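You operate a simulated robot arm through the tools that you are given. There is no shell and no other tool.

You are at the controls of a simulated robot arm. One attempt, no reset.

JOB
Shut off the clogged column, let its pressure off to waste and run the other one alone.
Fine: clogged means top gauge over foot gauge by more than the limit card; shut its feed, out and the link valve before opening its waste valve; the other's feed and out open.
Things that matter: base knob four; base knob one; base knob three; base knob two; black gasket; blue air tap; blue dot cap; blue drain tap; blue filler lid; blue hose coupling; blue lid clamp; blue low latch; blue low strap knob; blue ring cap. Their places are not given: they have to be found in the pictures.

Only the result counts: the job must be done as asked and must still hold three seconds after the hand-in. Knocking over, shifting, dropping, spilling or breaking anything else fails it.

ROBOT AND FRAMES
A 6-joint arm with a two-finger gripper, fixed in place. Base frame: the origin is on the floor under the middle of its stand, x ahead of it, y to its left, z up. Lengths are in m, angles in degrees, forces in N, time in s.
It reaches about 1.572 m from its shoulder. Its first joint turns from -166.0 to 166.0 degrees. Payload 2.45 kg.
The TCP is the grasp point between the finger pads, 0.02 m short of the fingertips. In the tool frame z runs along the fingers and y along their closing line. The gripper opens to 0.14 m; its body begins 0.168 m behind the TCP.
Orientation is that of the tool frame in the base frame, as a unit quaternion [x, y, z, w]. With the fingers straight down and closing along the base's y, the tool's x points along the base's -x, its y along +y and its z along -z.

CONTROLS
- The arm moves only by the tool move_arm. Its argument "targets" is a list of rows, each a list of 3 entries, a list of its own where there are three numbers: the shift along the base's x, y, z in m, then the turn, a rotation vector about the base's x, y, z in degrees, then the gripper command, from -1 (fully open) to 1 (shut), values between in proportion. In form: [[[x, y, z], [rx, ry, rz], grip], ...]. A call has 1 to 20 rows; each row is the pose to reach, as a shift and turn from the pose commanded when the call began. Rows are played at 5 a second. More than 0.05 m and 8.6 degrees between two rows, or a gripper value outside its range, and nothing of the call is played. A pose out of reach is approached as far as the arm can. The call stops where the force on the tool passes 40 N (or 10 N more than at its start, if that is more) or the arm is blocked; 0.2 s more then pass. Each finger travels about 0.045 m/s and halts on what it meets, pressing with about 39 N; the grip force reading is that of the motor and also rises with nothing between the fingers. The clock runs only during rows and for 0.2 s after the last one: add rows that repeat a pose to give the fingers time. The reply holds the time, the measured pose of the TCP, the force on the tool along the base axes, the opening and the grip force, in the units named above and with some noise, with the torque about the TCP (base axes, N m) and any sound that the robot's microphone picked up.
- Cameras (640 x 400 px; columns grow to the right, rows downward): "scene" is fixed at [0.0382, 0.647, 1.6473]; the picture's right is [0.06, -1.00, 0.00], its down [-0.88, -0.05, -0.46] and it looks along [0.46, 0.03, -0.89] (base axes); focal length 214 px, centre (320, 200). "wrist" rides on the gripper at [0.078, 0.011, -0.209] in the tool frame; the picture's right is [-0.14, 0.99, 0.00], its down [-0.92, -0.13, -0.37] and it looks along [-0.37, -0.05, 0.93] (tool axes); focal length 280 px, centre (320, 200).
- snapshot(camera): a new picture of that camera. The clock stands still meanwhile.
- locate(camera, pixels): for up to 12 pixels [column, row] of the newest picture of that camera ("zoom" is the newest enlarged one), the place [x, y, z] in the base frame of the surface seen there, good to about 0.003 m, but the place of the scene camera against the robot may be out by one fixed shift of up to 0.025 m in any direction. The clock stands still meanwhile.
- zoom(camera, box): a new picture of the part [left, top, right, bottom] of that camera's present view, enlarged. The clock stands still meanwhile.
- hand_in(): hands the job in; it is judged then, once.

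Leave the gripper open and the arm clear of the work at the hand-in unless told otherwise.

The tools are called as a command line: name --argument value ..., lists and objects as JSON in quotes. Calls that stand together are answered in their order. move_arm: Moves the arm, as the interface text tells. Its arguments: {"type":"object","properties":{"targets":{"type":"array"}},"required":["targets"]} The other tools are called the same way: snapshot (camera) takes a picture; locate (camera, pixels) gives the place of the surface under pixels of a picture; zoom (camera, box) takes an enlarged picture of a part of a camera's view; hand_in () hands the job in.

At the start:

```text
time_s: 0.0
tcp_pos: [0.6916, 0.022, 1.3128]
ee_rot: [0.0, 1.0, 0.0, 0.0]
wrist_force: [-0.5, 0.6, 0.0]
ft_torque: [0.01, 0.01, -0.01]
opening: 0.1399
grip_force: 0.0
```

scene: 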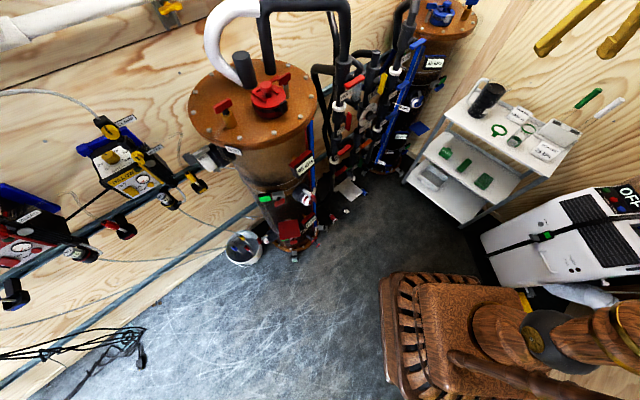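
wrist: 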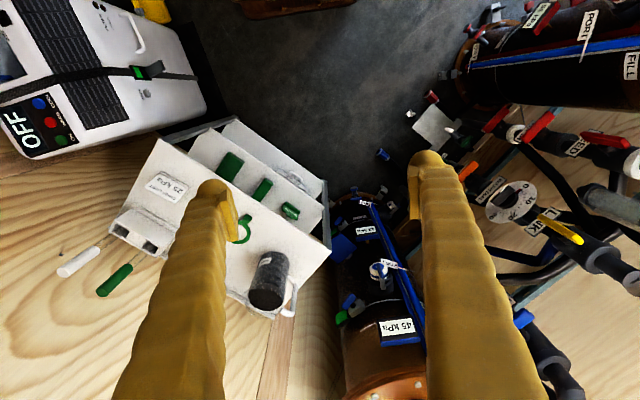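

I see two columns (a red one at about (260,120) and a blue one at about (430,60) in the scene picture) with piping between them. First I'll enlarge parts of the views to read the gauges, cards and labels.

zoom --camera "scene" --box '[280, 0, 480, 125]'

zoom --camera "scene" --box '[180, 60, 340, 160]'

zoom --camera "scene" --box '[240, 130, 400, 260]'

zoom --camera "wrist" --box '[320, 150, 640, 400]'

zoom --camera "wrist" --box '[440, 0, 640, 125]'

zoom --camera "wrist" --box '[100, 120, 340, 310]'

```text
3.20 times, centred on (380, 62) of scene
```

zoom: 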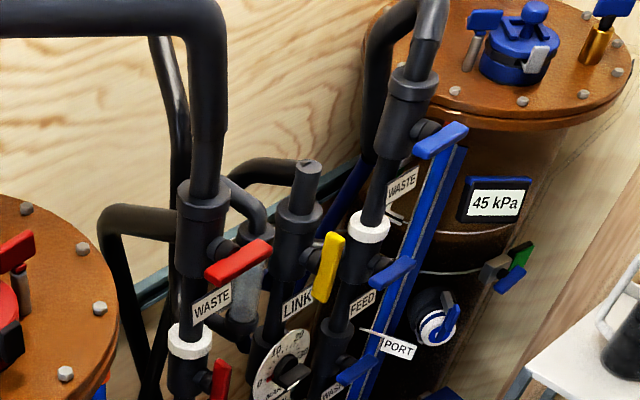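

```text
4.00 times, centred on (260, 110) of scene
```

zoom: 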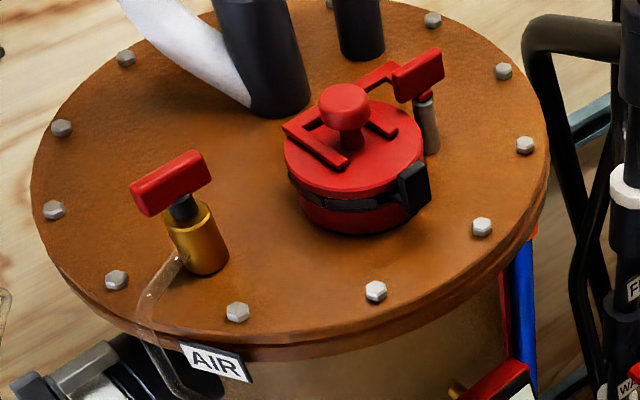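

```text
3.08 times, centred on (320, 195) of scene
```

zoom: 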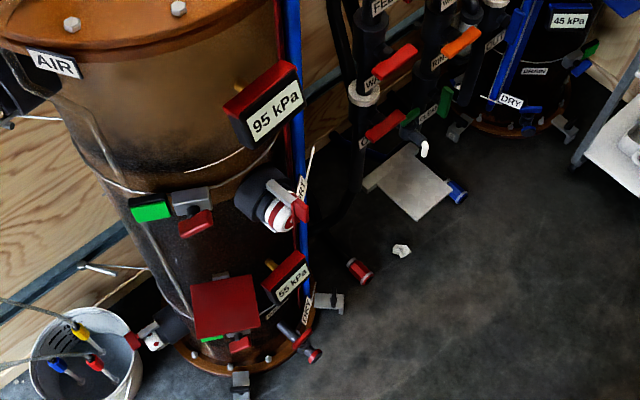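

```text
1.60 times, centred on (480, 275) of wrist
```

zoom: 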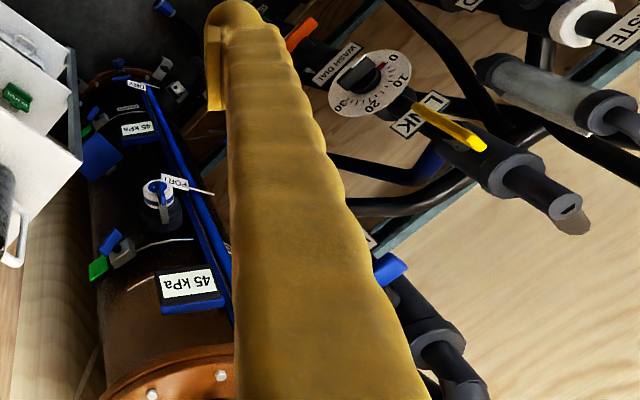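

```text
3.20 times, centred on (540, 62) of wrist
```

zoom: 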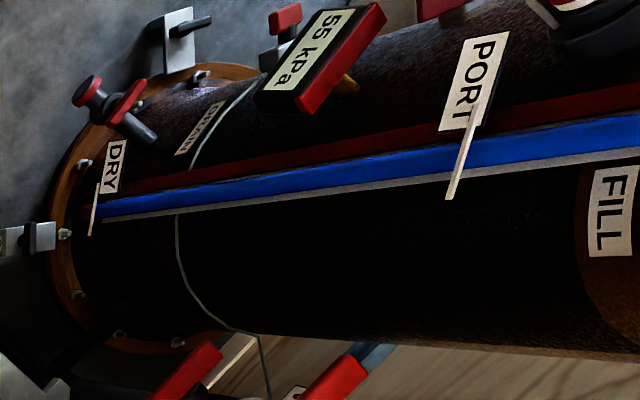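

```text
2.11 times, centred on (220, 215) of wrist
```

zoom: 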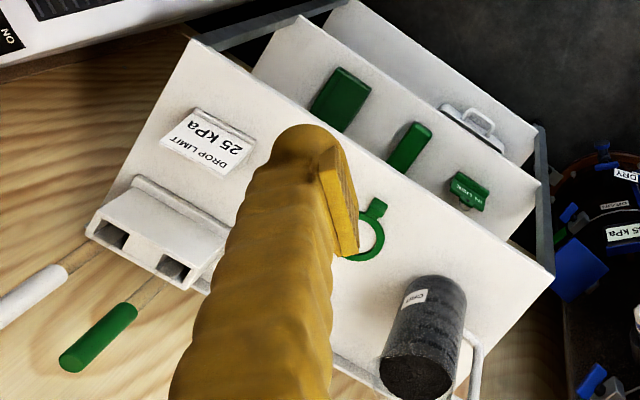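

The red column reads 95 kPa on top and 55 kPa at the foot, a drop of 40. The blue one reads 45 and 45, and the limit card says 25 kPa, so the red column looks clogged. Next I'll read the valve labels on the pipe trees.

zoom --camera "scene" --box '[315, 40, 395, 90]'

zoom --camera "scene" --box '[325, 80, 405, 130]'

zoom --camera "scene" --box '[325, 125, 421, 185]'

zoom --camera "scene" --box '[365, 30, 445, 80]'

zoom --camera "wrist" --box '[440, 90, 640, 215]'

zoom --camera "wrist" --box '[480, 160, 640, 260]'

```text
8.00 times, centred on (355, 65) of scene
```

zoom: 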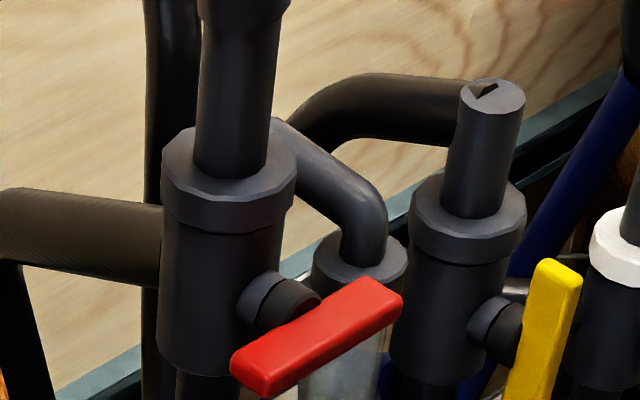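

```text
8.00 times, centred on (365, 105) of scene
```

zoom: 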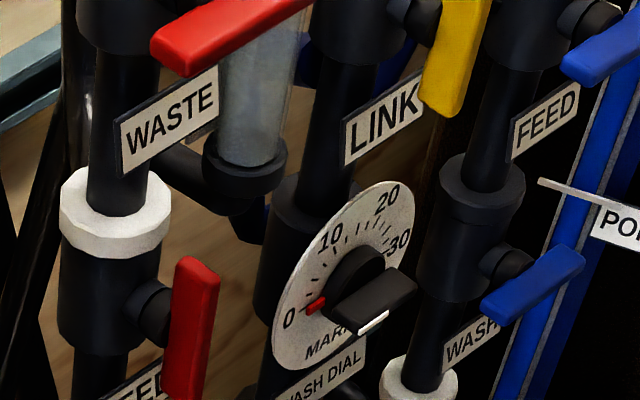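

```text
6.67 times, centred on (373, 155) of scene
```

zoom: 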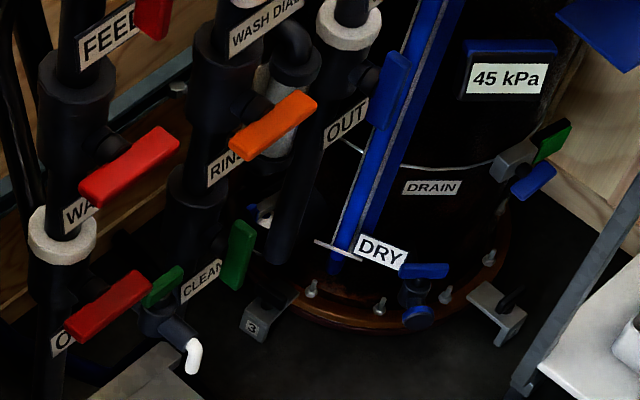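

```text
8.00 times, centred on (405, 55) of scene
```

zoom: 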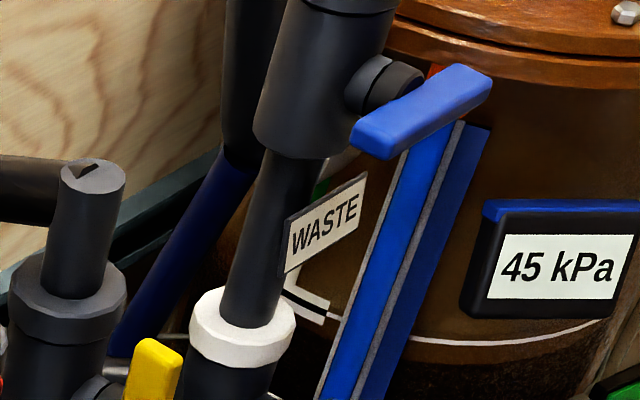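

```text
3.20 times, centred on (540, 152) of wrist
```

zoom: 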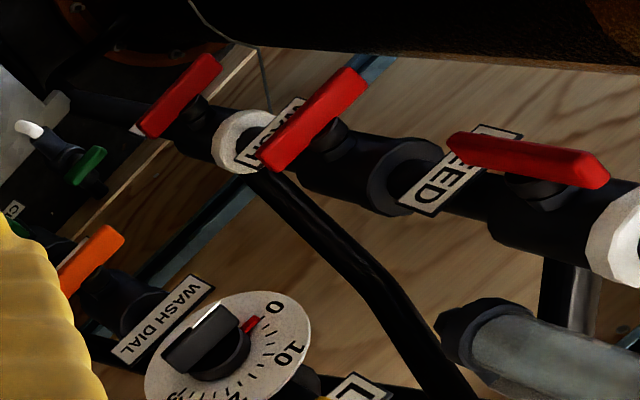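

```text
4.00 times, centred on (560, 210) of wrist
```

zoom: 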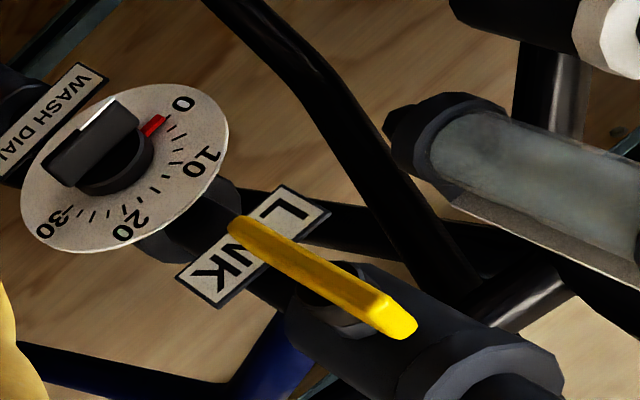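

The valve trees show red WASTE, FEED, WASH, OUT; middle LINK (yellow), RINSE (orange), CLEAN (green); and blue WASTE, FEED, WASH, OUT. I'll get positions of the handles from both cameras.

snapshot --camera "scene"

locate --camera "scene" --pixels '[[354, 82], [350, 121], [345, 150], [340, 171], [382, 80], [365, 144], [362, 163], [418, 45], [403, 68], [391, 115], [384, 138], [370, 116]]'

snapshot --camera "wrist"

locate --camera "wrist" --pixels '[[495, 119], [538, 126], [605, 139], [560, 227], [467, 171], [523, 318], [512, 197], [590, 145], [620, 250], [378, 270], [420, 160], [475, 130]]'

```text
taken
```

scene: 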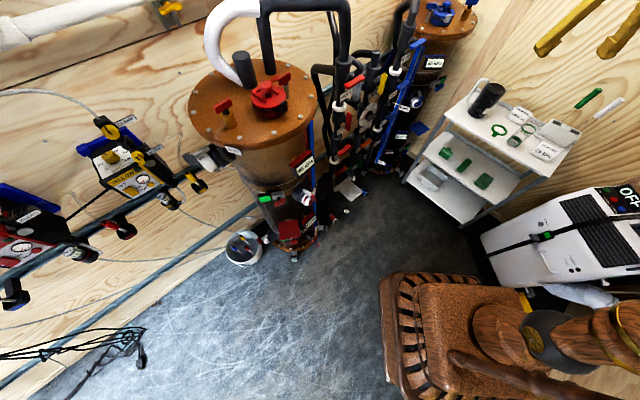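

```text
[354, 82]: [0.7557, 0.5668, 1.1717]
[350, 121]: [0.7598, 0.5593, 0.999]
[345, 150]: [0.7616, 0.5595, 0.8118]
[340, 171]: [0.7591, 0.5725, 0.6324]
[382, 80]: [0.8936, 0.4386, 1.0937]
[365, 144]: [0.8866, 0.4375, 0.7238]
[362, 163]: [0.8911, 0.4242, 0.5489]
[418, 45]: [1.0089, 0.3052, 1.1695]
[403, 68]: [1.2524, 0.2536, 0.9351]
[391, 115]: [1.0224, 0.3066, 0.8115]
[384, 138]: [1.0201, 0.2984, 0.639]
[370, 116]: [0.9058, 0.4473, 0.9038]
```

```text
taken
```

wrist: 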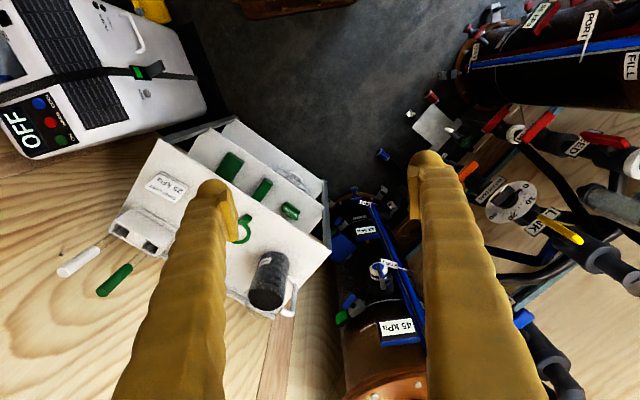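

```text
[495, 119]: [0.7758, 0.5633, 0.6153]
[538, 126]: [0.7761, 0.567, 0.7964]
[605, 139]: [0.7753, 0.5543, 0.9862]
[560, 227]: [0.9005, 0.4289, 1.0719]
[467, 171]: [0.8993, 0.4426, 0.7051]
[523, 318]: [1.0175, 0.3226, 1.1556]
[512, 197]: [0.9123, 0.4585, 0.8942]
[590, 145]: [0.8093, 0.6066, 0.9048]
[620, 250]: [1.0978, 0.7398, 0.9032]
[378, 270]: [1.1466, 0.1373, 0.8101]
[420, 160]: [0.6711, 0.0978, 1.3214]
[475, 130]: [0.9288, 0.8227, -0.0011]
```

The red tree's handles stand near (0.776, 0.565), LINK near (0.90, 0.43), and the blue tree near (1.02, 0.31). The scene camera is off by about (+0.015, 0, -0.017). I'll locate nearby obstacles (columns, chair, strips) to plan a safe approach.

locate --camera "scene" --pixels '[[305, 162], [308, 195], [304, 225], [318, 110], [265, 90], [268, 48], [345, 5], [290, 230], [460, 300], [400, 290], [500, 330], [550, 320]]'

locate --camera "scene" --pixels '[[434, 63], [416, 108], [401, 135], [440, 14], [470, 3], [402, 95], [412, 72], [376, 155], [420, 125], [395, 180], [348, 190], [330, 215]]'

zoom --camera "scene" --box '[370, 220, 640, 400]'

```text
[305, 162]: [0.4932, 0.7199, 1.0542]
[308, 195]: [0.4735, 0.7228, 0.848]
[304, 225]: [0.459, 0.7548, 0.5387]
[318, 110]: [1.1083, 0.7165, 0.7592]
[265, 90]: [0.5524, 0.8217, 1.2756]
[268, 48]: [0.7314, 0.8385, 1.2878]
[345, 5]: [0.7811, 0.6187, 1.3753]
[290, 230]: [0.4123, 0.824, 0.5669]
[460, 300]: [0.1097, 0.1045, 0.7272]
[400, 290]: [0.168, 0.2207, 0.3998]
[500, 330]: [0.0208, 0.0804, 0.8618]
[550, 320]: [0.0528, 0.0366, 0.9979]
```

```text
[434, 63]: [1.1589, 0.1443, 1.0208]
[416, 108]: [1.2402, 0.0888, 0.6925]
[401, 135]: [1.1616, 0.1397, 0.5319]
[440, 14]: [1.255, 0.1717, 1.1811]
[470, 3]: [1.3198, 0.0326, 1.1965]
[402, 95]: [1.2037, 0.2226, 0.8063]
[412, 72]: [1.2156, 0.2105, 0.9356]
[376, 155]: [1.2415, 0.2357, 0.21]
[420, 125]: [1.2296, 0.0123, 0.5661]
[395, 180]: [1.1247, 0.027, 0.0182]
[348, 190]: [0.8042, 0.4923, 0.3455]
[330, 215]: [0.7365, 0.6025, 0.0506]
```

```text
2.22 times, centred on (505, 310) of scene
```

zoom: 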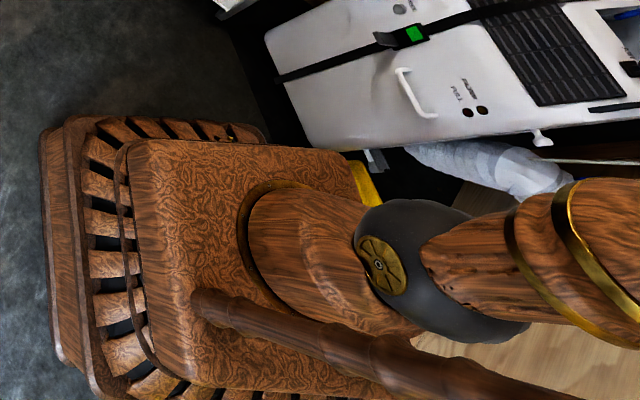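

The "chair" in the lower right is the robot's own stand (top at z≈0.73), so the space in front of the trees is free. I'll swing the tool to point horizontally toward the trees (along +x+y) and move to about (0.55, 0.30, 1.15) for a closer look.

move_arm --targets '[[[-0.0117, 0.0233, -0.0133], [2.93, -7.08, 2.93], -1], [[-0.0233, 0.0467, -0.0267], [5.86, -14.15, 5.86], -1], [[-0.035, 0.07, -0.04], [8.79, -21.23, 8.79], -1], [[-0.0467, 0.0933, -0.0533], [11.72, -28.31, 11.72], -1], [[-0.0583, 0.1167, -0.0667], [14.65, -35.38, 14.65], -1], [[-0.07, 0.14, -0.08], [17.59, -42.46, 17.59], -1], [[-0.0817, 0.1633, -0.0933], [20.52, -49.54, 20.52], -1], [[-0.0933, 0.1867, -0.1067], [23.45, -56.61, 23.45], -1], [[-0.105, 0.21, -0.12], [26.38, -63.69, 26.38], -1], [[-0.1167, 0.2333, -0.1333], [29.31, -70.77, 29.31], -1], [[-0.1283, 0.2567, -0.1467], [32.24, -77.84, 32.24], -1], [[-0.14, 0.28, -0.16], [35.17, -84.92, 35.17], -1], [[-0.14, 0.28, -0.16], [35.17, -84.92, 35.17], -1]]'

snapshot --camera "wrist"

snapshot --camera "scene"

```text
time_s: 2.8
tcp_pos: [0.6237, 0.3177, 1.206]
ee_rot: [-0.271, 0.653, 0.27, 0.654]
wrist_force: [-0.1, 0.7, 0.2]
ft_torque: [-0.02, -0.01, 0.05]
opening: 0.14
grip_force: 0.1
out of reach, approached as far as the arm can: row 10, 11, 12, 13
```

```text
taken
```

wrist: 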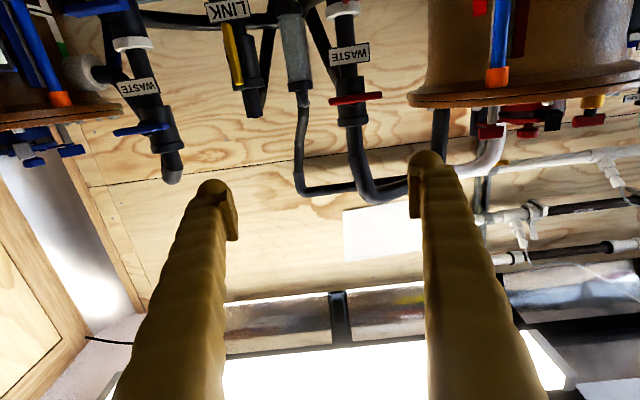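

```text
taken
```

scene: 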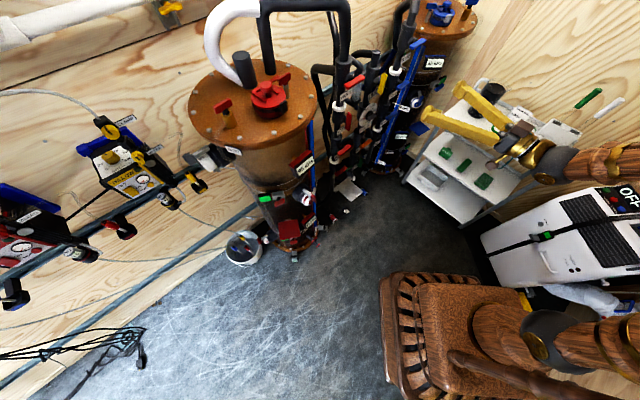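

The arm couldn't fold back that far, and stopped at (0.624, 0.318, 1.206), still pointing at the trees. I'll lower it by about 0.2 m and go slightly forward to see the handles better.

move_arm --targets '[[[0.016, 0.006, -0.04], [0, 0, 0], -1], [[0.032, 0.012, -0.08], [0, 0, 0], -1], [[0.048, 0.018, -0.12], [0, 0, 0], -1], [[0.064, 0.024, -0.16], [0, 0, 0], -1], [[0.08, 0.03, -0.2], [0, 0, 0], -1], [[0.08, 0.03, -0.2], [0, 0, 0], -1]]'

snapshot --camera "wrist"

snapshot --camera "scene"

```text
time_s: 4.2
tcp_pos: [0.7104, 0.3414, 1.0266]
ee_rot: [-0.266, 0.659, 0.28, 0.645]
wrist_force: [0.1, 0.1, -0.3]
ft_torque: [0.0, 0.0, -0.04]
opening: 0.14
grip_force: 0.0
out of reach, approached as far as the arm can: row 1, 2, 3, 4, 5, 6
```

```text
taken
```

wrist: 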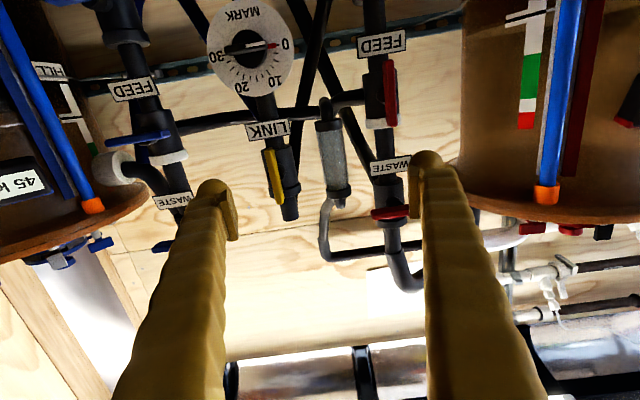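

```text
taken
```

scene: 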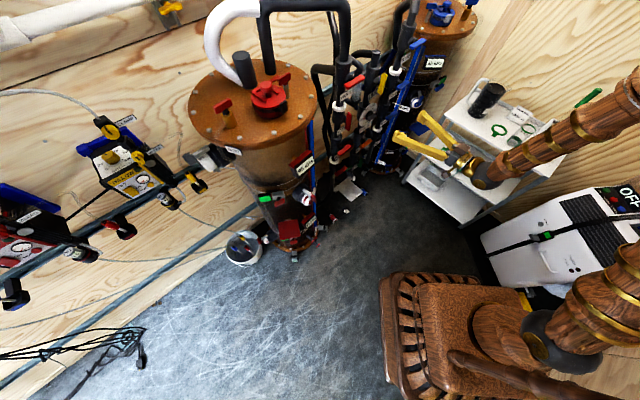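

Now all upper labels are clear (picture is upside down): red WASTE handle lies across (shut), red FEED along the pipe (open), LINK along (open), blue FEED across (shut), blue WASTE across (shut). I'll lower the arm further to see the OUT handles.

move_arm --targets '[[[0.03, 0.01, -0.03], [0, 0, 0], -1], [[0.06, 0.02, -0.06], [0, 0, 0], -1], [[0.09, 0.03, -0.1], [0, 0, 0], -1], [[0.09, 0.03, -0.14], [0, 0, 0], -1], [[0.09, 0.03, -0.18], [0, 0, 0], -1], [[0.09, 0.03, -0.22], [0, 0, 0], -1], [[0.09, 0.03, -0.25], [0, 0, 0], -1], [[0.09, 0.03, -0.25], [0, 0, 0], -1]]'

snapshot --camera "wrist"

snapshot --camera "scene"

```text
refused: row 3 steps farther than a row can; nothing moved
```

```text
taken
```

wrist: 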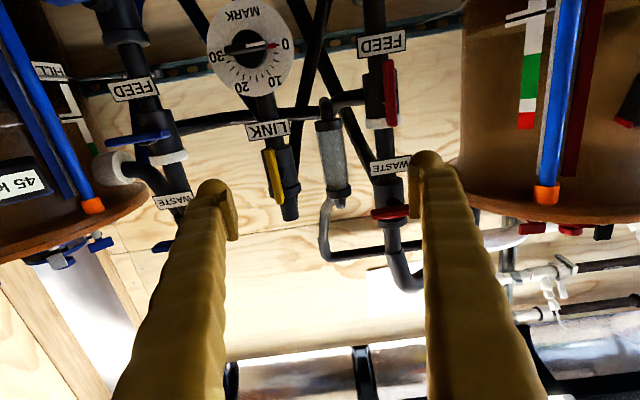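

```text
taken
```

scene: 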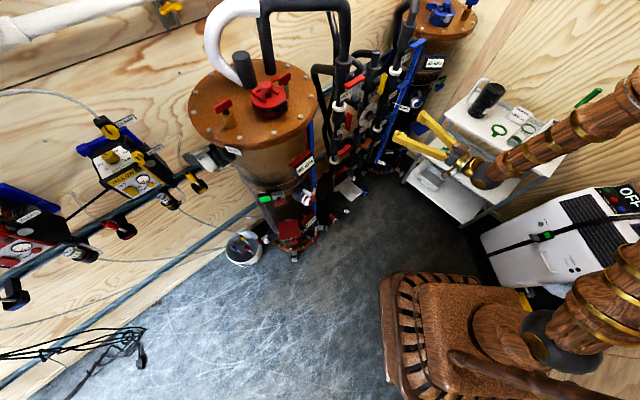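

The third row stepped too far, so nothing moved. I'll send the same move with smaller steps.

move_arm --targets '[[[0.025, 0.008, -0.03], [0, 0, 0], -1], [[0.05, 0.016, -0.06], [0, 0, 0], -1], [[0.07, 0.024, -0.1], [0, 0, 0], -1], [[0.09, 0.03, -0.14], [0, 0, 0], -1], [[0.09, 0.03, -0.18], [0, 0, 0], -1], [[0.09, 0.03, -0.22], [0, 0, 0], -1], [[0.09, 0.03, -0.25], [0, 0, 0], -1], [[0.09, 0.03, -0.25], [0, 0, 0], -1]]'

snapshot --camera "wrist"

snapshot --camera "scene"

```text
time_s: 6.0
tcp_pos: [0.8524, 0.3864, 0.8152]
ee_rot: [-0.247, 0.672, 0.307, 0.627]
wrist_force: [0.3, 0.1, -0.4]
ft_torque: [0.01, 0.03, -0.01]
opening: 0.14
grip_force: 0.0
out of reach, approached as far as the arm can: row 1, 2, 3, 4, 5, 6, 7, 8
```

```text
taken
```

wrist: 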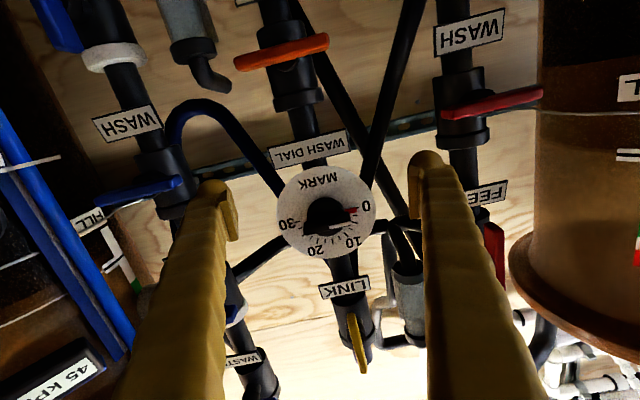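

```text
taken
```

scene: 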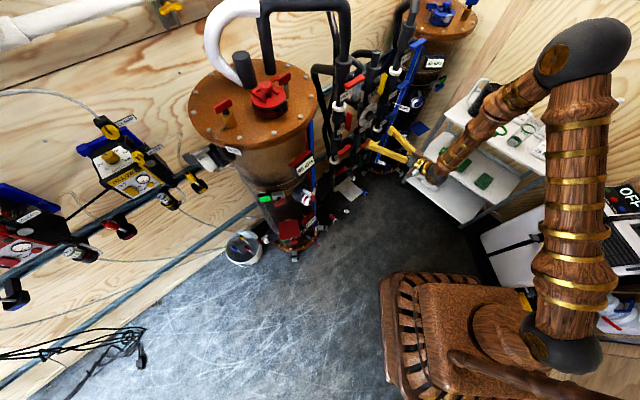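

The arm was pushed outward to (0.852, 0.386, 0.815), close to the MARK dial, because it cannot fold tightly this low with the tool horizontal. I'll go back up about 0.25 m, which should be reachable, and check where the commanded pose really is.

move_arm --targets '[[[0, 0, 0.05], [0, 0, 0], -1], [[0, 0, 0.1], [0, 0, 0], -1], [[0, 0, 0.15], [0, 0, 0], -1], [[0, 0, 0.2], [0, 0, 0], -1], [[0, 0, 0.25], [0, 0, 0], -1], [[0, 0, 0.25], [0, 0, 0], -1]]'

snapshot --camera "wrist"

```text
time_s: 7.4
tcp_pos: [0.8514, 0.3859, 1.0638]
ee_rot: [-0.247, 0.672, 0.307, 0.627]
wrist_force: [-0.2, -0.1, 0.6]
ft_torque: [-0.03, -0.02, -0.02]
opening: 0.14
grip_force: 0.0
```

```text
taken
```

wrist: 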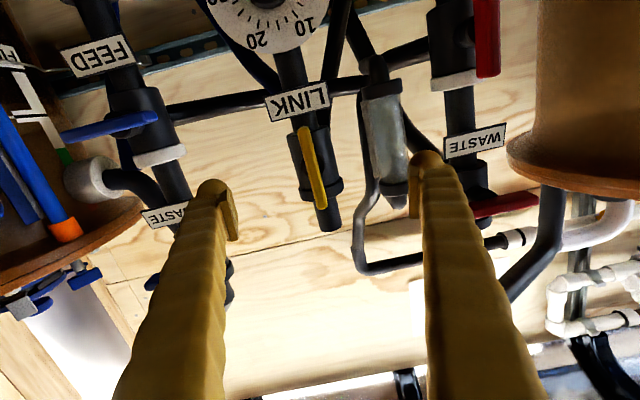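

Good: each call starts from the pose actually reached. The commanded pose is now (0.851, 0.386, 1.064). The LINK handle is right in view, along its pipe, from (303,130) to (322,207). I'll measure the handles' and tags' positions.

locate --camera "wrist" --pixels '[[303, 132], [312, 168], [321, 204], [275, 106], [322, 98], [298, 103], [484, 10], [488, 70], [530, 200], [480, 208], [68, 134], [150, 117]]'

zoom --camera "wrist" --box '[240, 70, 400, 250]'

zoom --camera "wrist" --box '[400, 0, 560, 100]'

zoom --camera "wrist" --box '[0, 20, 240, 170]'

```text
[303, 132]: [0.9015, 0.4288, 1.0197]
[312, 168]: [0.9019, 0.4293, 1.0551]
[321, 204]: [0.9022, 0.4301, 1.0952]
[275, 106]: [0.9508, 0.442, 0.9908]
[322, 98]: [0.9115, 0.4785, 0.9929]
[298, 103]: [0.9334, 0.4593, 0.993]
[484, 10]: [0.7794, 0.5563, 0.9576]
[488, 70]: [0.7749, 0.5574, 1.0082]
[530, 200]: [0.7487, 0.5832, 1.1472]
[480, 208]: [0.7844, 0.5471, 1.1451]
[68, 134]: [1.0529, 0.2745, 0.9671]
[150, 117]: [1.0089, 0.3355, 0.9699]
```

```text
2.22 times, centred on (320, 160) of wrist
```

zoom: 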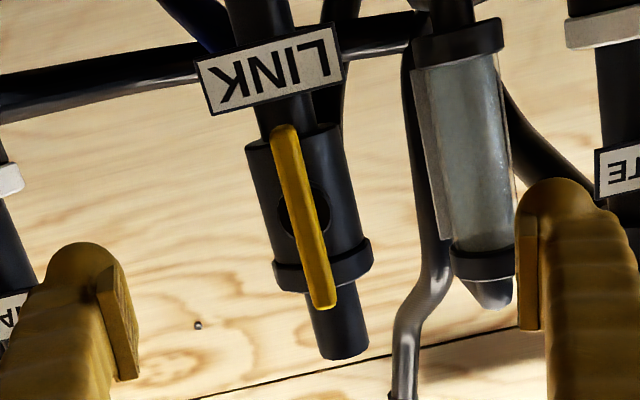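

```text
4.00 times, centred on (480, 50) of wrist
```

zoom: 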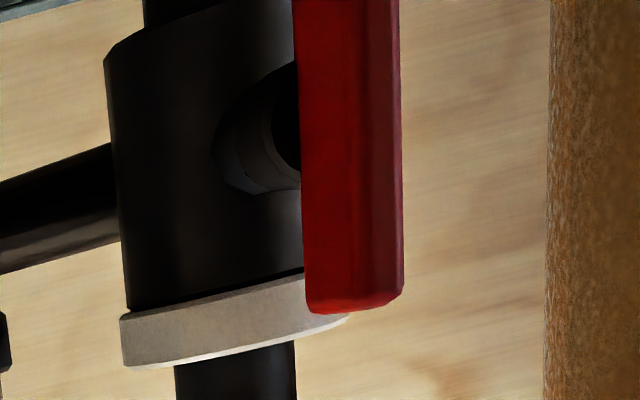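

```text
2.67 times, centred on (120, 95) of wrist
```

zoom: 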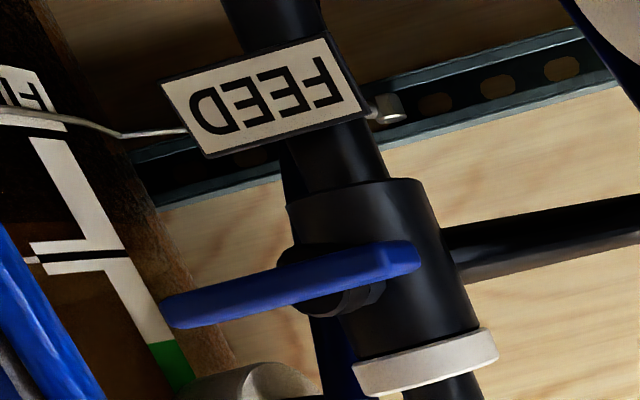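

LINK's handle is vertical (centre about (0.902, 0.430, 1.058)), and the handles face along about (0.70, 0.71). Before turning anything I'll check both OUT handles and the rest in the enlarged scene view, measuring the ends of the bars.

zoom --camera "scene" --box '[325, 130, 405, 180]'

```text
8.00 times, centred on (365, 155) of scene
```

zoom: 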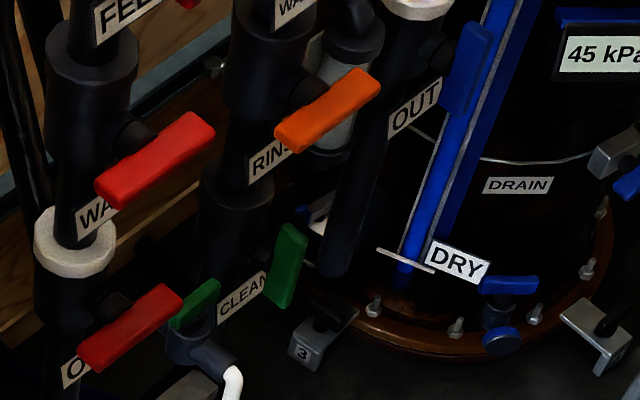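

locate --camera "zoom" --pixels '[[85, 355], [130, 322], [175, 292], [105, 188], [155, 155], [205, 122], [285, 138], [370, 78], [475, 30], [463, 65], [452, 105], [70, 378]]'

```text
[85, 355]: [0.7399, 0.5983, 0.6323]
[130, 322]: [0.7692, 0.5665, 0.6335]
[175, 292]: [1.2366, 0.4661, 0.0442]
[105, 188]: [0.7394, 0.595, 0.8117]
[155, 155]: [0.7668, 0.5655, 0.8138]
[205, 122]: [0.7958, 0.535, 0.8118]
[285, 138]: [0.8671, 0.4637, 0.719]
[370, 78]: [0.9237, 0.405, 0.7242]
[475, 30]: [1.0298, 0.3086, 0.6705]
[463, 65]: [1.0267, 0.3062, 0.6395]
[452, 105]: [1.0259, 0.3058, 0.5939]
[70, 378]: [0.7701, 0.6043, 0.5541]
```

Red OUT's bar is level (z 0.632 to 0.634), so it is already shut. Blue OUT's bar is upright (z 0.594 to 0.67), so it is already open. I need to shut red FEED and LINK, then open red WASTE, and open blue FEED. I'll start with LINK: square the tool up, narrow the fingers to about 6 cm and go to 2 cm short of the yellow bar.

move_arm --targets '[[[0.005, 0.003, -0.001], [-1.0, -1.7, -0.4], 0.143], [[0.01, 0.007, -0.003], [-2.0, -3.4, -0.8], 0.143], [[0.015, 0.01, -0.0045], [-3.09, -5.22, -1.19], 0.143], [[0.0212, 0.0143, -0.006], [-3.09, -5.22, -1.19], 0.143], [[0.0212, 0.0143, -0.006], [-3.09, -5.22, -1.19], 0.143], [[0.0212, 0.0143, -0.006], [-3.09, -5.22, -1.19], 0.143]]'

snapshot --camera "wrist"

snapshot --camera "scene"

```text
time_s: 8.8
tcp_pos: [0.8719, 0.3993, 1.0595]
ee_rot: [-0.271, 0.653, 0.271, 0.653]
wrist_force: [0.4, -0.3, -0.3]
ft_torque: [-0.02, -0.02, -0.02]
opening: 0.0598
grip_force: 0.0
```

```text
taken
```

wrist: 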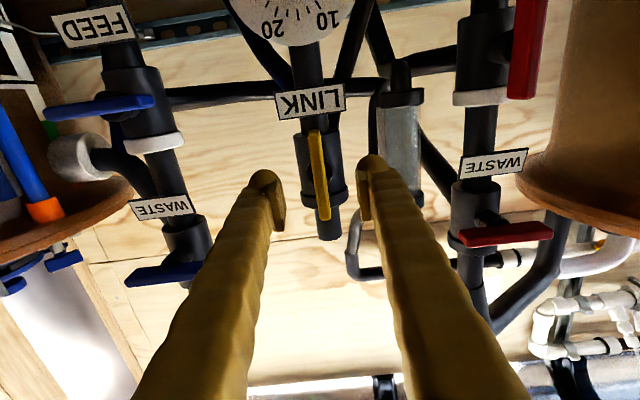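

```text
taken
```

scene: 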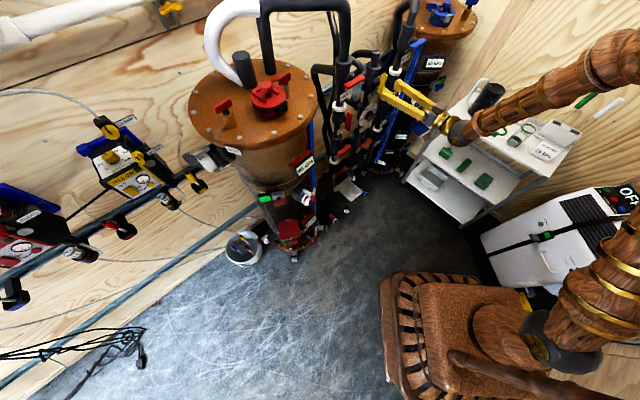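

The tool is square to the panel now. The yellow bar stands between the fingers in the picture from (314,132) to (324,218). I'll measure it precisely.

zoom --camera "wrist" --box '[240, 70, 400, 250]'

locate --camera "wrist" --pixels '[[313, 135], [316, 155], [319, 175], [321, 195], [324, 215], [309, 160], [328, 200], [303, 180], [335, 180], [302, 150], [335, 160], [325, 232]]'

locate --camera "wrist" --pixels '[[526, 30], [520, 90], [462, 236], [506, 232], [550, 227], [48, 112], [100, 107], [150, 101], [490, 80], [480, 190], [485, 215], [112, 128]]'

```text
2.22 times, centred on (320, 160) of wrist
```

zoom: 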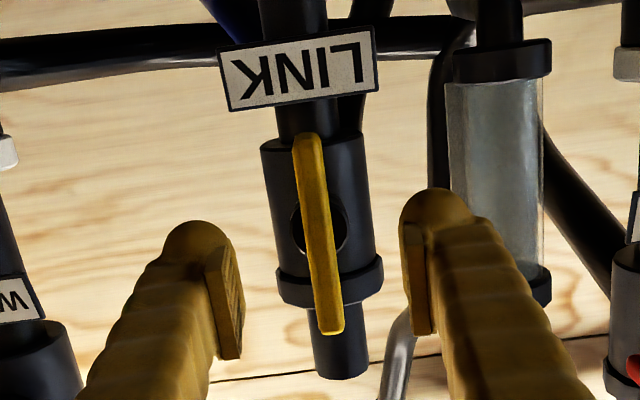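

```text
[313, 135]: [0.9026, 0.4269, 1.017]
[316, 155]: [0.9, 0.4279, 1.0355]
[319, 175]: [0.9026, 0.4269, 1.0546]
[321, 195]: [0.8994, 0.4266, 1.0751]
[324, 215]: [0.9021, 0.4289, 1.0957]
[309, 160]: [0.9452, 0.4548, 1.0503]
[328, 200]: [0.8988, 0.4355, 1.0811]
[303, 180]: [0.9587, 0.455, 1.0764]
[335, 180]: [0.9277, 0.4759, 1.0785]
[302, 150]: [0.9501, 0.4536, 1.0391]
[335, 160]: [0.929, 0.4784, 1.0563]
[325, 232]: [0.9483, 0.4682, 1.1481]
```

```text
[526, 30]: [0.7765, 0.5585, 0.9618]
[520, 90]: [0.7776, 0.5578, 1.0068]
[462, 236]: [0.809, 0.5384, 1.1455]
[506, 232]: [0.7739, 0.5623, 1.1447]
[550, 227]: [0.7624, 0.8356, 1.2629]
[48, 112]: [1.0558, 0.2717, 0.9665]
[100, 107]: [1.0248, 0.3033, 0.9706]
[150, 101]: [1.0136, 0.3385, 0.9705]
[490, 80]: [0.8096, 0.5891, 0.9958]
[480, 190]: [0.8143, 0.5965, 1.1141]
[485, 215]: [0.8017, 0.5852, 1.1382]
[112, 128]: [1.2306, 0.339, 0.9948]
```

LINK's bar lies at d≈0.9395 along the approach, centre (0.901, 0.4275, 1.057); the valve body is about 5 cm further back. I'll move in so the fingertips end just behind the bar and close on it.

move_arm --targets '[[[0.0115, 0.011, -0.001], [0, 0, 0], 0.143], [[0.0231, 0.0221, -0.001], [0, 0, 0], 0.143], [[0.0231, 0.0221, -0.001], [0, 0, 0], 0.143], [[0.0231, 0.0221, -0.001], [0, 0, 0], 0.5], [[0.0231, 0.0221, -0.001], [0, 0, 0], 1], [[0.0231, 0.0221, -0.001], [0, 0, 0], 1], [[0.0231, 0.0221, -0.001], [0, 0, 0], 1], [[0.0231, 0.0221, -0.001], [0, 0, 0], 1]]'

snapshot --camera "wrist"

```text
time_s: 10.6
tcp_pos: [0.895, 0.4211, 1.0589]
ee_rot: [-0.272, 0.653, 0.272, 0.653]
wrist_force: [-14.5, 16.6, 0.0]
ft_torque: [0.11, 0.04, 0.25]
opening: 0.0113
grip_force: 38.5
```

```text
taken
```

wrist: 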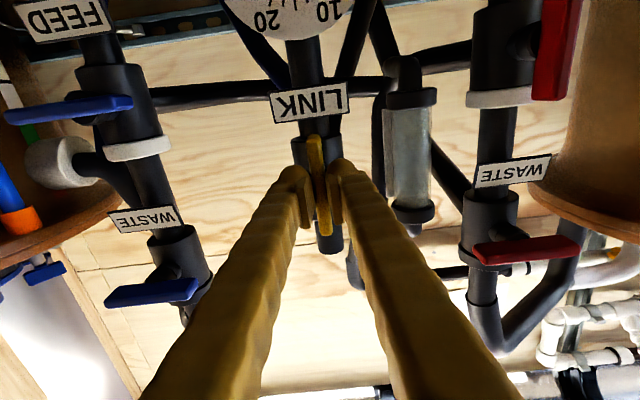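

The bar is gripped (opening 11 mm), with a 22 N sideways push, meaning the tool sits a touch too far to the +x/-y side. I'll shift it about 2 mm toward (-x,+y) to relieve that.

move_arm --targets '[[[-0.0014, 0.0014, 0], [0, 0, 0], 1], [[-0.0014, 0.0014, 0], [0, 0, 0], 1]]'

```text
time_s: 11.2
tcp_pos: [0.8938, 0.421, 1.0605]
ee_rot: [-0.271, 0.653, 0.27, 0.654]
wrist_force: [16.5, 13.3, 0.8]
ft_torque: [0.06, 0.02, 0.0]
opening: 0.0112
grip_force: 38.7
```

Now the sideways push is gone (some 21 N along the approach remains). I'll try a small clockwise turn (seen from the front), +4° and +8°, and watch the torque to learn which way the handle is free.

move_arm --targets '[[[0, 0, 0], [2.83, 2.83, 0], 1], [[0, 0, 0], [5.66, 5.66, 0], 1], [[0, 0, 0], [5.66, 5.66, 0], 1]]'

```text
time_s: 12.0
tcp_pos: [0.8942, 0.4206, 1.0603]
ee_rot: [-0.225, 0.67, 0.316, 0.633]
wrist_force: [31.2, -6.1, 5.9]
ft_torque: [0.06, -0.09, -0.26]
opening: 0.011
grip_force: 38.5
```

Torque about the stem stayed near zero, so the handle seems to follow. I'll check in a picture that the bar really turns relative to its pipe.

zoom --camera "wrist" --box '[240, 70, 400, 250]'

zoom --camera "scene" --box '[340, 55, 420, 115]'

```text
2.22 times, centred on (320, 160) of wrist
```

zoom: 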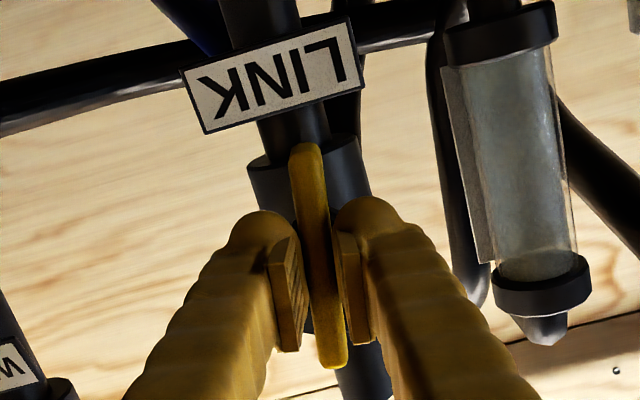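

```text
6.67 times, centred on (380, 85) of scene
```

zoom: 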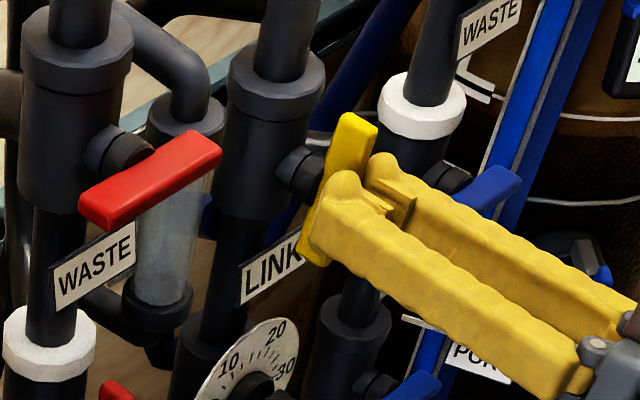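

The bar did turn with the fingers relative to the pipe, so clockwise is free. I'll recentre slightly and keep turning clockwise another 20°.

move_arm --targets '[[[0.0017, -0.0003, 0], [0, 0, 0], 1], [[0.0017, -0.0003, 0], [0, 0, 0], 1]]'

```text
time_s: 12.6
tcp_pos: [0.8953, 0.421, 1.0586]
ee_rot: [-0.224, 0.67, 0.315, 0.634]
wrist_force: [-5.1, -31.5, 18.4]
ft_torque: [0.15, -0.15, -0.19]
opening: 0.0111
grip_force: 38.0
```

The grip is stiff, so small offsets build force. I'll loosen to about 2 cm so the fingers straddle the bar, turn clockwise the rest of the way to 90° with the finger pair pushing as a couple, then pinch again to align the bar.

move_arm --targets '[[[-0.0004, -0.0004, 0], [0, 0, 0], 0.7], [[-0.0004, -0.0004, 0], [0, 0, 0], 0.7], [[-0.0004, -0.0004, 0], [5, 5, 0], 0.7], [[-0.0004, -0.0004, 0], [10, 10, 0], 0.7], [[-0.0004, -0.0004, 0], [15, 15, 0], 0.7], [[-0.0004, -0.0004, 0], [20, 20, 0], 0.7], [[-0.0004, -0.0004, 0], [25, 25, 0], 0.7]]'

zoom --camera "wrist" --box '[240, 70, 400, 250]'

zoom --camera "scene" --box '[340, 55, 420, 115]'

```text
time_s: 14.2
tcp_pos: [0.8939, 0.422, 1.0582]
ee_rot: [-0.011, 0.706, 0.494, 0.507]
wrist_force: [0.8, -0.7, -0.2]
ft_torque: [-0.02, -0.01, -0.01]
opening: 0.0218
grip_force: 1.2
```

```text
2.22 times, centred on (320, 160) of wrist
```

zoom: 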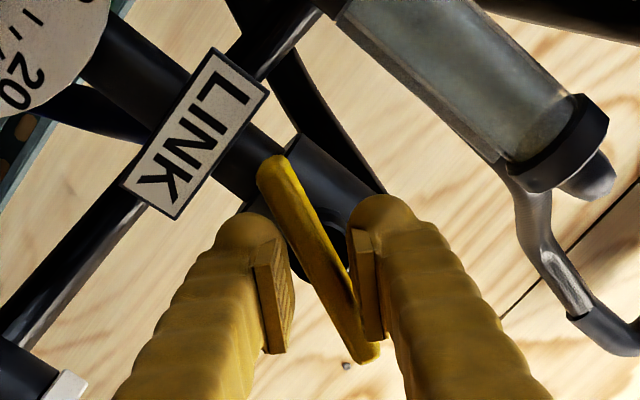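

```text
6.67 times, centred on (380, 85) of scene
```

zoom: 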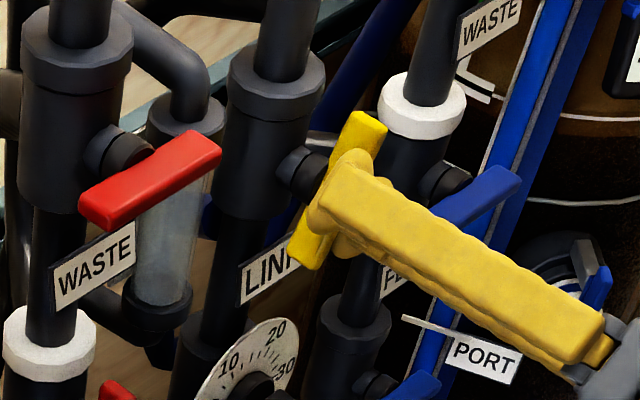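

This works with almost no force; the bar follows with some lag. I'll continue to a full 90° and then pinch to align the bar level.

move_arm --targets '[[[0, 0, 0], [5.5, 5.5, 0], 0.7], [[0, 0, 0], [11, 11, 0], 0.7], [[0, 0, 0], [16.5, 16.5, 0], 0.7], [[0, 0, 0], [22, 22, 0], 0.7], [[0, 0, 0], [27.5, 27.5, 0], 0.7], [[0, 0, 0], [33, 33, 0], 0.7], [[0, 0, 0], [33, 33, 0], 0.7], [[0, 0, 0], [33, 33, 0], 1], [[0, 0, 0], [33, 33, 0], 1], [[0, 0, 0], [33, 33, 0], 1]]'

zoom --camera "wrist" --box '[240, 70, 400, 250]'

zoom --camera "scene" --box '[340, 55, 420, 115]'

```text
time_s: 16.4
tcp_pos: [0.8954, 0.421, 1.06]
ee_rot: [0.27, 0.652, 0.654, 0.272]
wrist_force: [11.8, -3.7, 21.9]
ft_torque: [0.11, -0.19, -0.14]
opening: 0.0108
grip_force: 37.8
```

```text
2.22 times, centred on (320, 160) of wrist
```

zoom: 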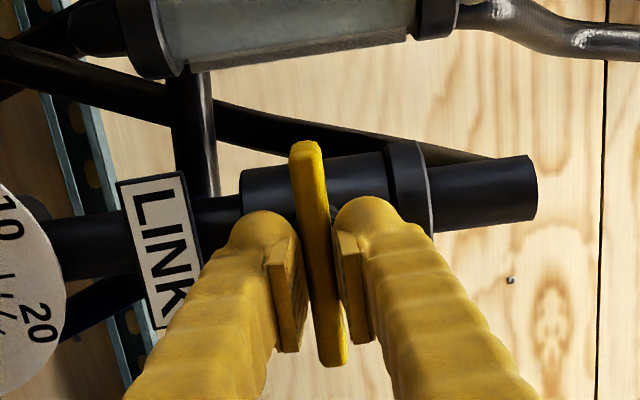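

```text
6.67 times, centred on (380, 85) of scene
```

zoom: 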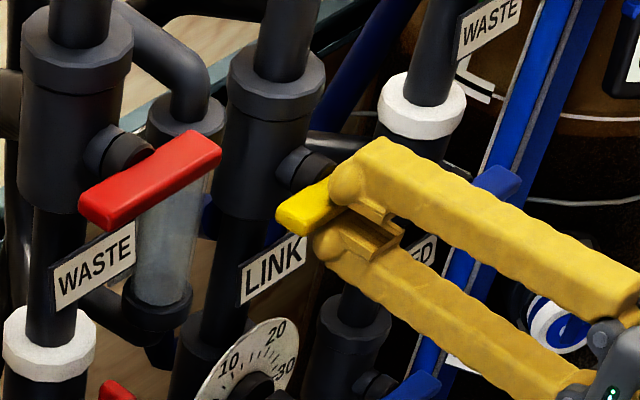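

LINK's bar now lies level across the pipe: shut. Next I'll open the fingers, back straight out 6 cm, and look at it again.

move_arm --targets '[[[0, 0, 0.0015], [0, 0, 0], 0.143], [[0, 0, 0.0015], [0, 0, 0], 0.143], [[0, 0, 0.0015], [0, 0, 0], 0.143], [[0, 0, 0.0015], [0, 0, 0], 0.143], [[-0.0212, -0.0212, 0.0015], [0, 0, 0], 0.143], [[-0.0424, -0.0424, 0.0015], [0, 0, 0], 0.143], [[-0.0424, -0.0424, 0.0015], [0, 0, 0], 0.143]]'

snapshot --camera "wrist"

zoom --camera "scene" --box '[340, 55, 420, 115]'

```text
time_s: 18.0
tcp_pos: [0.8511, 0.3783, 1.0601]
ee_rot: [0.271, 0.653, 0.653, 0.272]
wrist_force: [-0.5, -0.1, 1.4]
ft_torque: [-0.03, 0.01, -0.02]
opening: 0.06
grip_force: 0.1
```

```text
taken
```

wrist: 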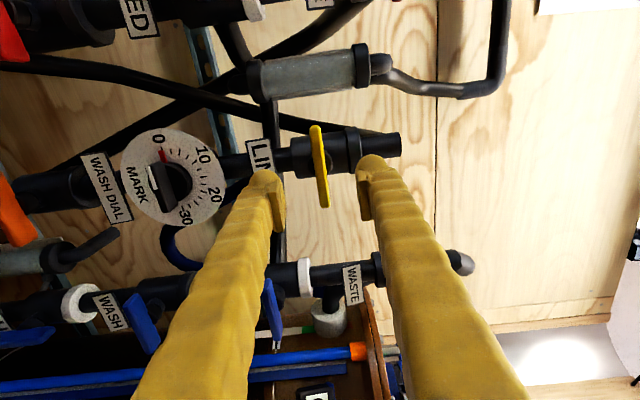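

```text
6.67 times, centred on (380, 85) of scene
```

zoom: 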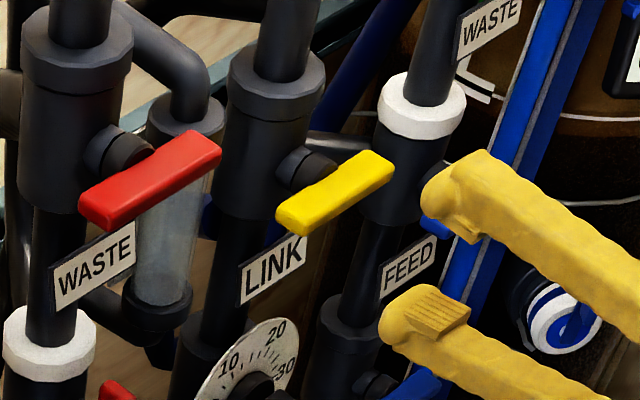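

LINK is confirmed level and parallel to the shut WASTE bar. Now I'll roll the tool back by 90° while sliding over to the front of red FEED (around (0.726, 0.511, 0.98)).

move_arm --targets '[[[-0.0114, 0.0121, -0.0073], [-5.785, -5.785, 0], 0.143], [[-0.0227, 0.0242, -0.0145], [-11.57, -11.57, 0], 0.143], [[-0.0341, 0.0363, -0.0218], [-17.36, -17.36, 0], 0.143], [[-0.0455, 0.0484, -0.0291], [-23.14, -23.14, 0], 0.143], [[-0.0568, 0.0605, -0.0364], [-28.93, -28.93, 0], 0.143], [[-0.0682, 0.0725, -0.0436], [-34.71, -34.71, 0], 0.143], [[-0.0795, 0.0846, -0.0509], [-40.5, -40.5, 0], 0.143], [[-0.0909, 0.0967, -0.0582], [-46.28, -46.28, 0], 0.143], [[-0.1023, 0.1088, -0.0655], [-52.07, -52.07, 0], 0.143], [[-0.1136, 0.1209, -0.0727], [-57.85, -57.85, 0], 0.143], [[-0.125, 0.133, -0.08], [-63.64, -63.64, 0], 0.143], [[-0.125, 0.133, -0.08], [-63.64, -63.64, 0], 0.143]]'

snapshot --camera "wrist"

```text
time_s: 20.6
tcp_pos: [0.7387, 0.5068, 0.9892]
ee_rot: [-0.25, 0.663, 0.294, 0.642]
wrist_force: [0.2, -0.4, -0.1]
ft_torque: [0.02, 0.03, 0.02]
opening: 0.0603
grip_force: 0.0
out of reach, approached as far as the arm can: row 11, 12
```

```text
taken
```

wrist: 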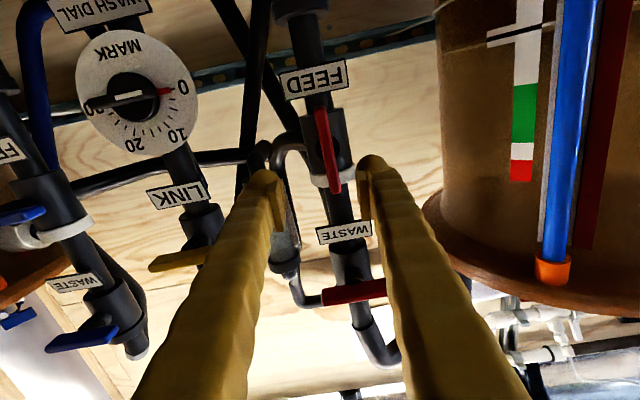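

I'm near the arm's inner limit here, but red FEED's bar is right between the fingers at (322,110) to (336,190). I'll measure it.

locate --camera "wrist" --pixels '[[321, 110], [324, 125], [328, 145], [331, 165], [335, 187], [323, 290], [355, 291], [384, 287], [310, 80], [345, 75], [313, 130], [345, 145]]'

zoom --camera "wrist" --box '[240, 60, 440, 330]'

```text
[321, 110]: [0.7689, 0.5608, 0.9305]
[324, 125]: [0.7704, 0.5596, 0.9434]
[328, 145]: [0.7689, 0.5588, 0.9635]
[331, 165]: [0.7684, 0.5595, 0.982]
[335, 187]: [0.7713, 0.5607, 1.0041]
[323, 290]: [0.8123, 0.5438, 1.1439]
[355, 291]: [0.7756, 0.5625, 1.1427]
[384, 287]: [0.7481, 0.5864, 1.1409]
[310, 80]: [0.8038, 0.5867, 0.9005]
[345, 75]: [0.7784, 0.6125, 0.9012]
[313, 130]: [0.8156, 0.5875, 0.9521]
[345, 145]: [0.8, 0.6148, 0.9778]
```

```text
1.48 times, centred on (340, 195) of wrist
```

zoom: 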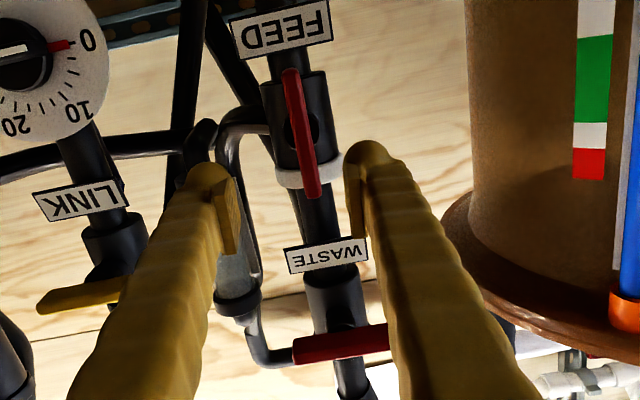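

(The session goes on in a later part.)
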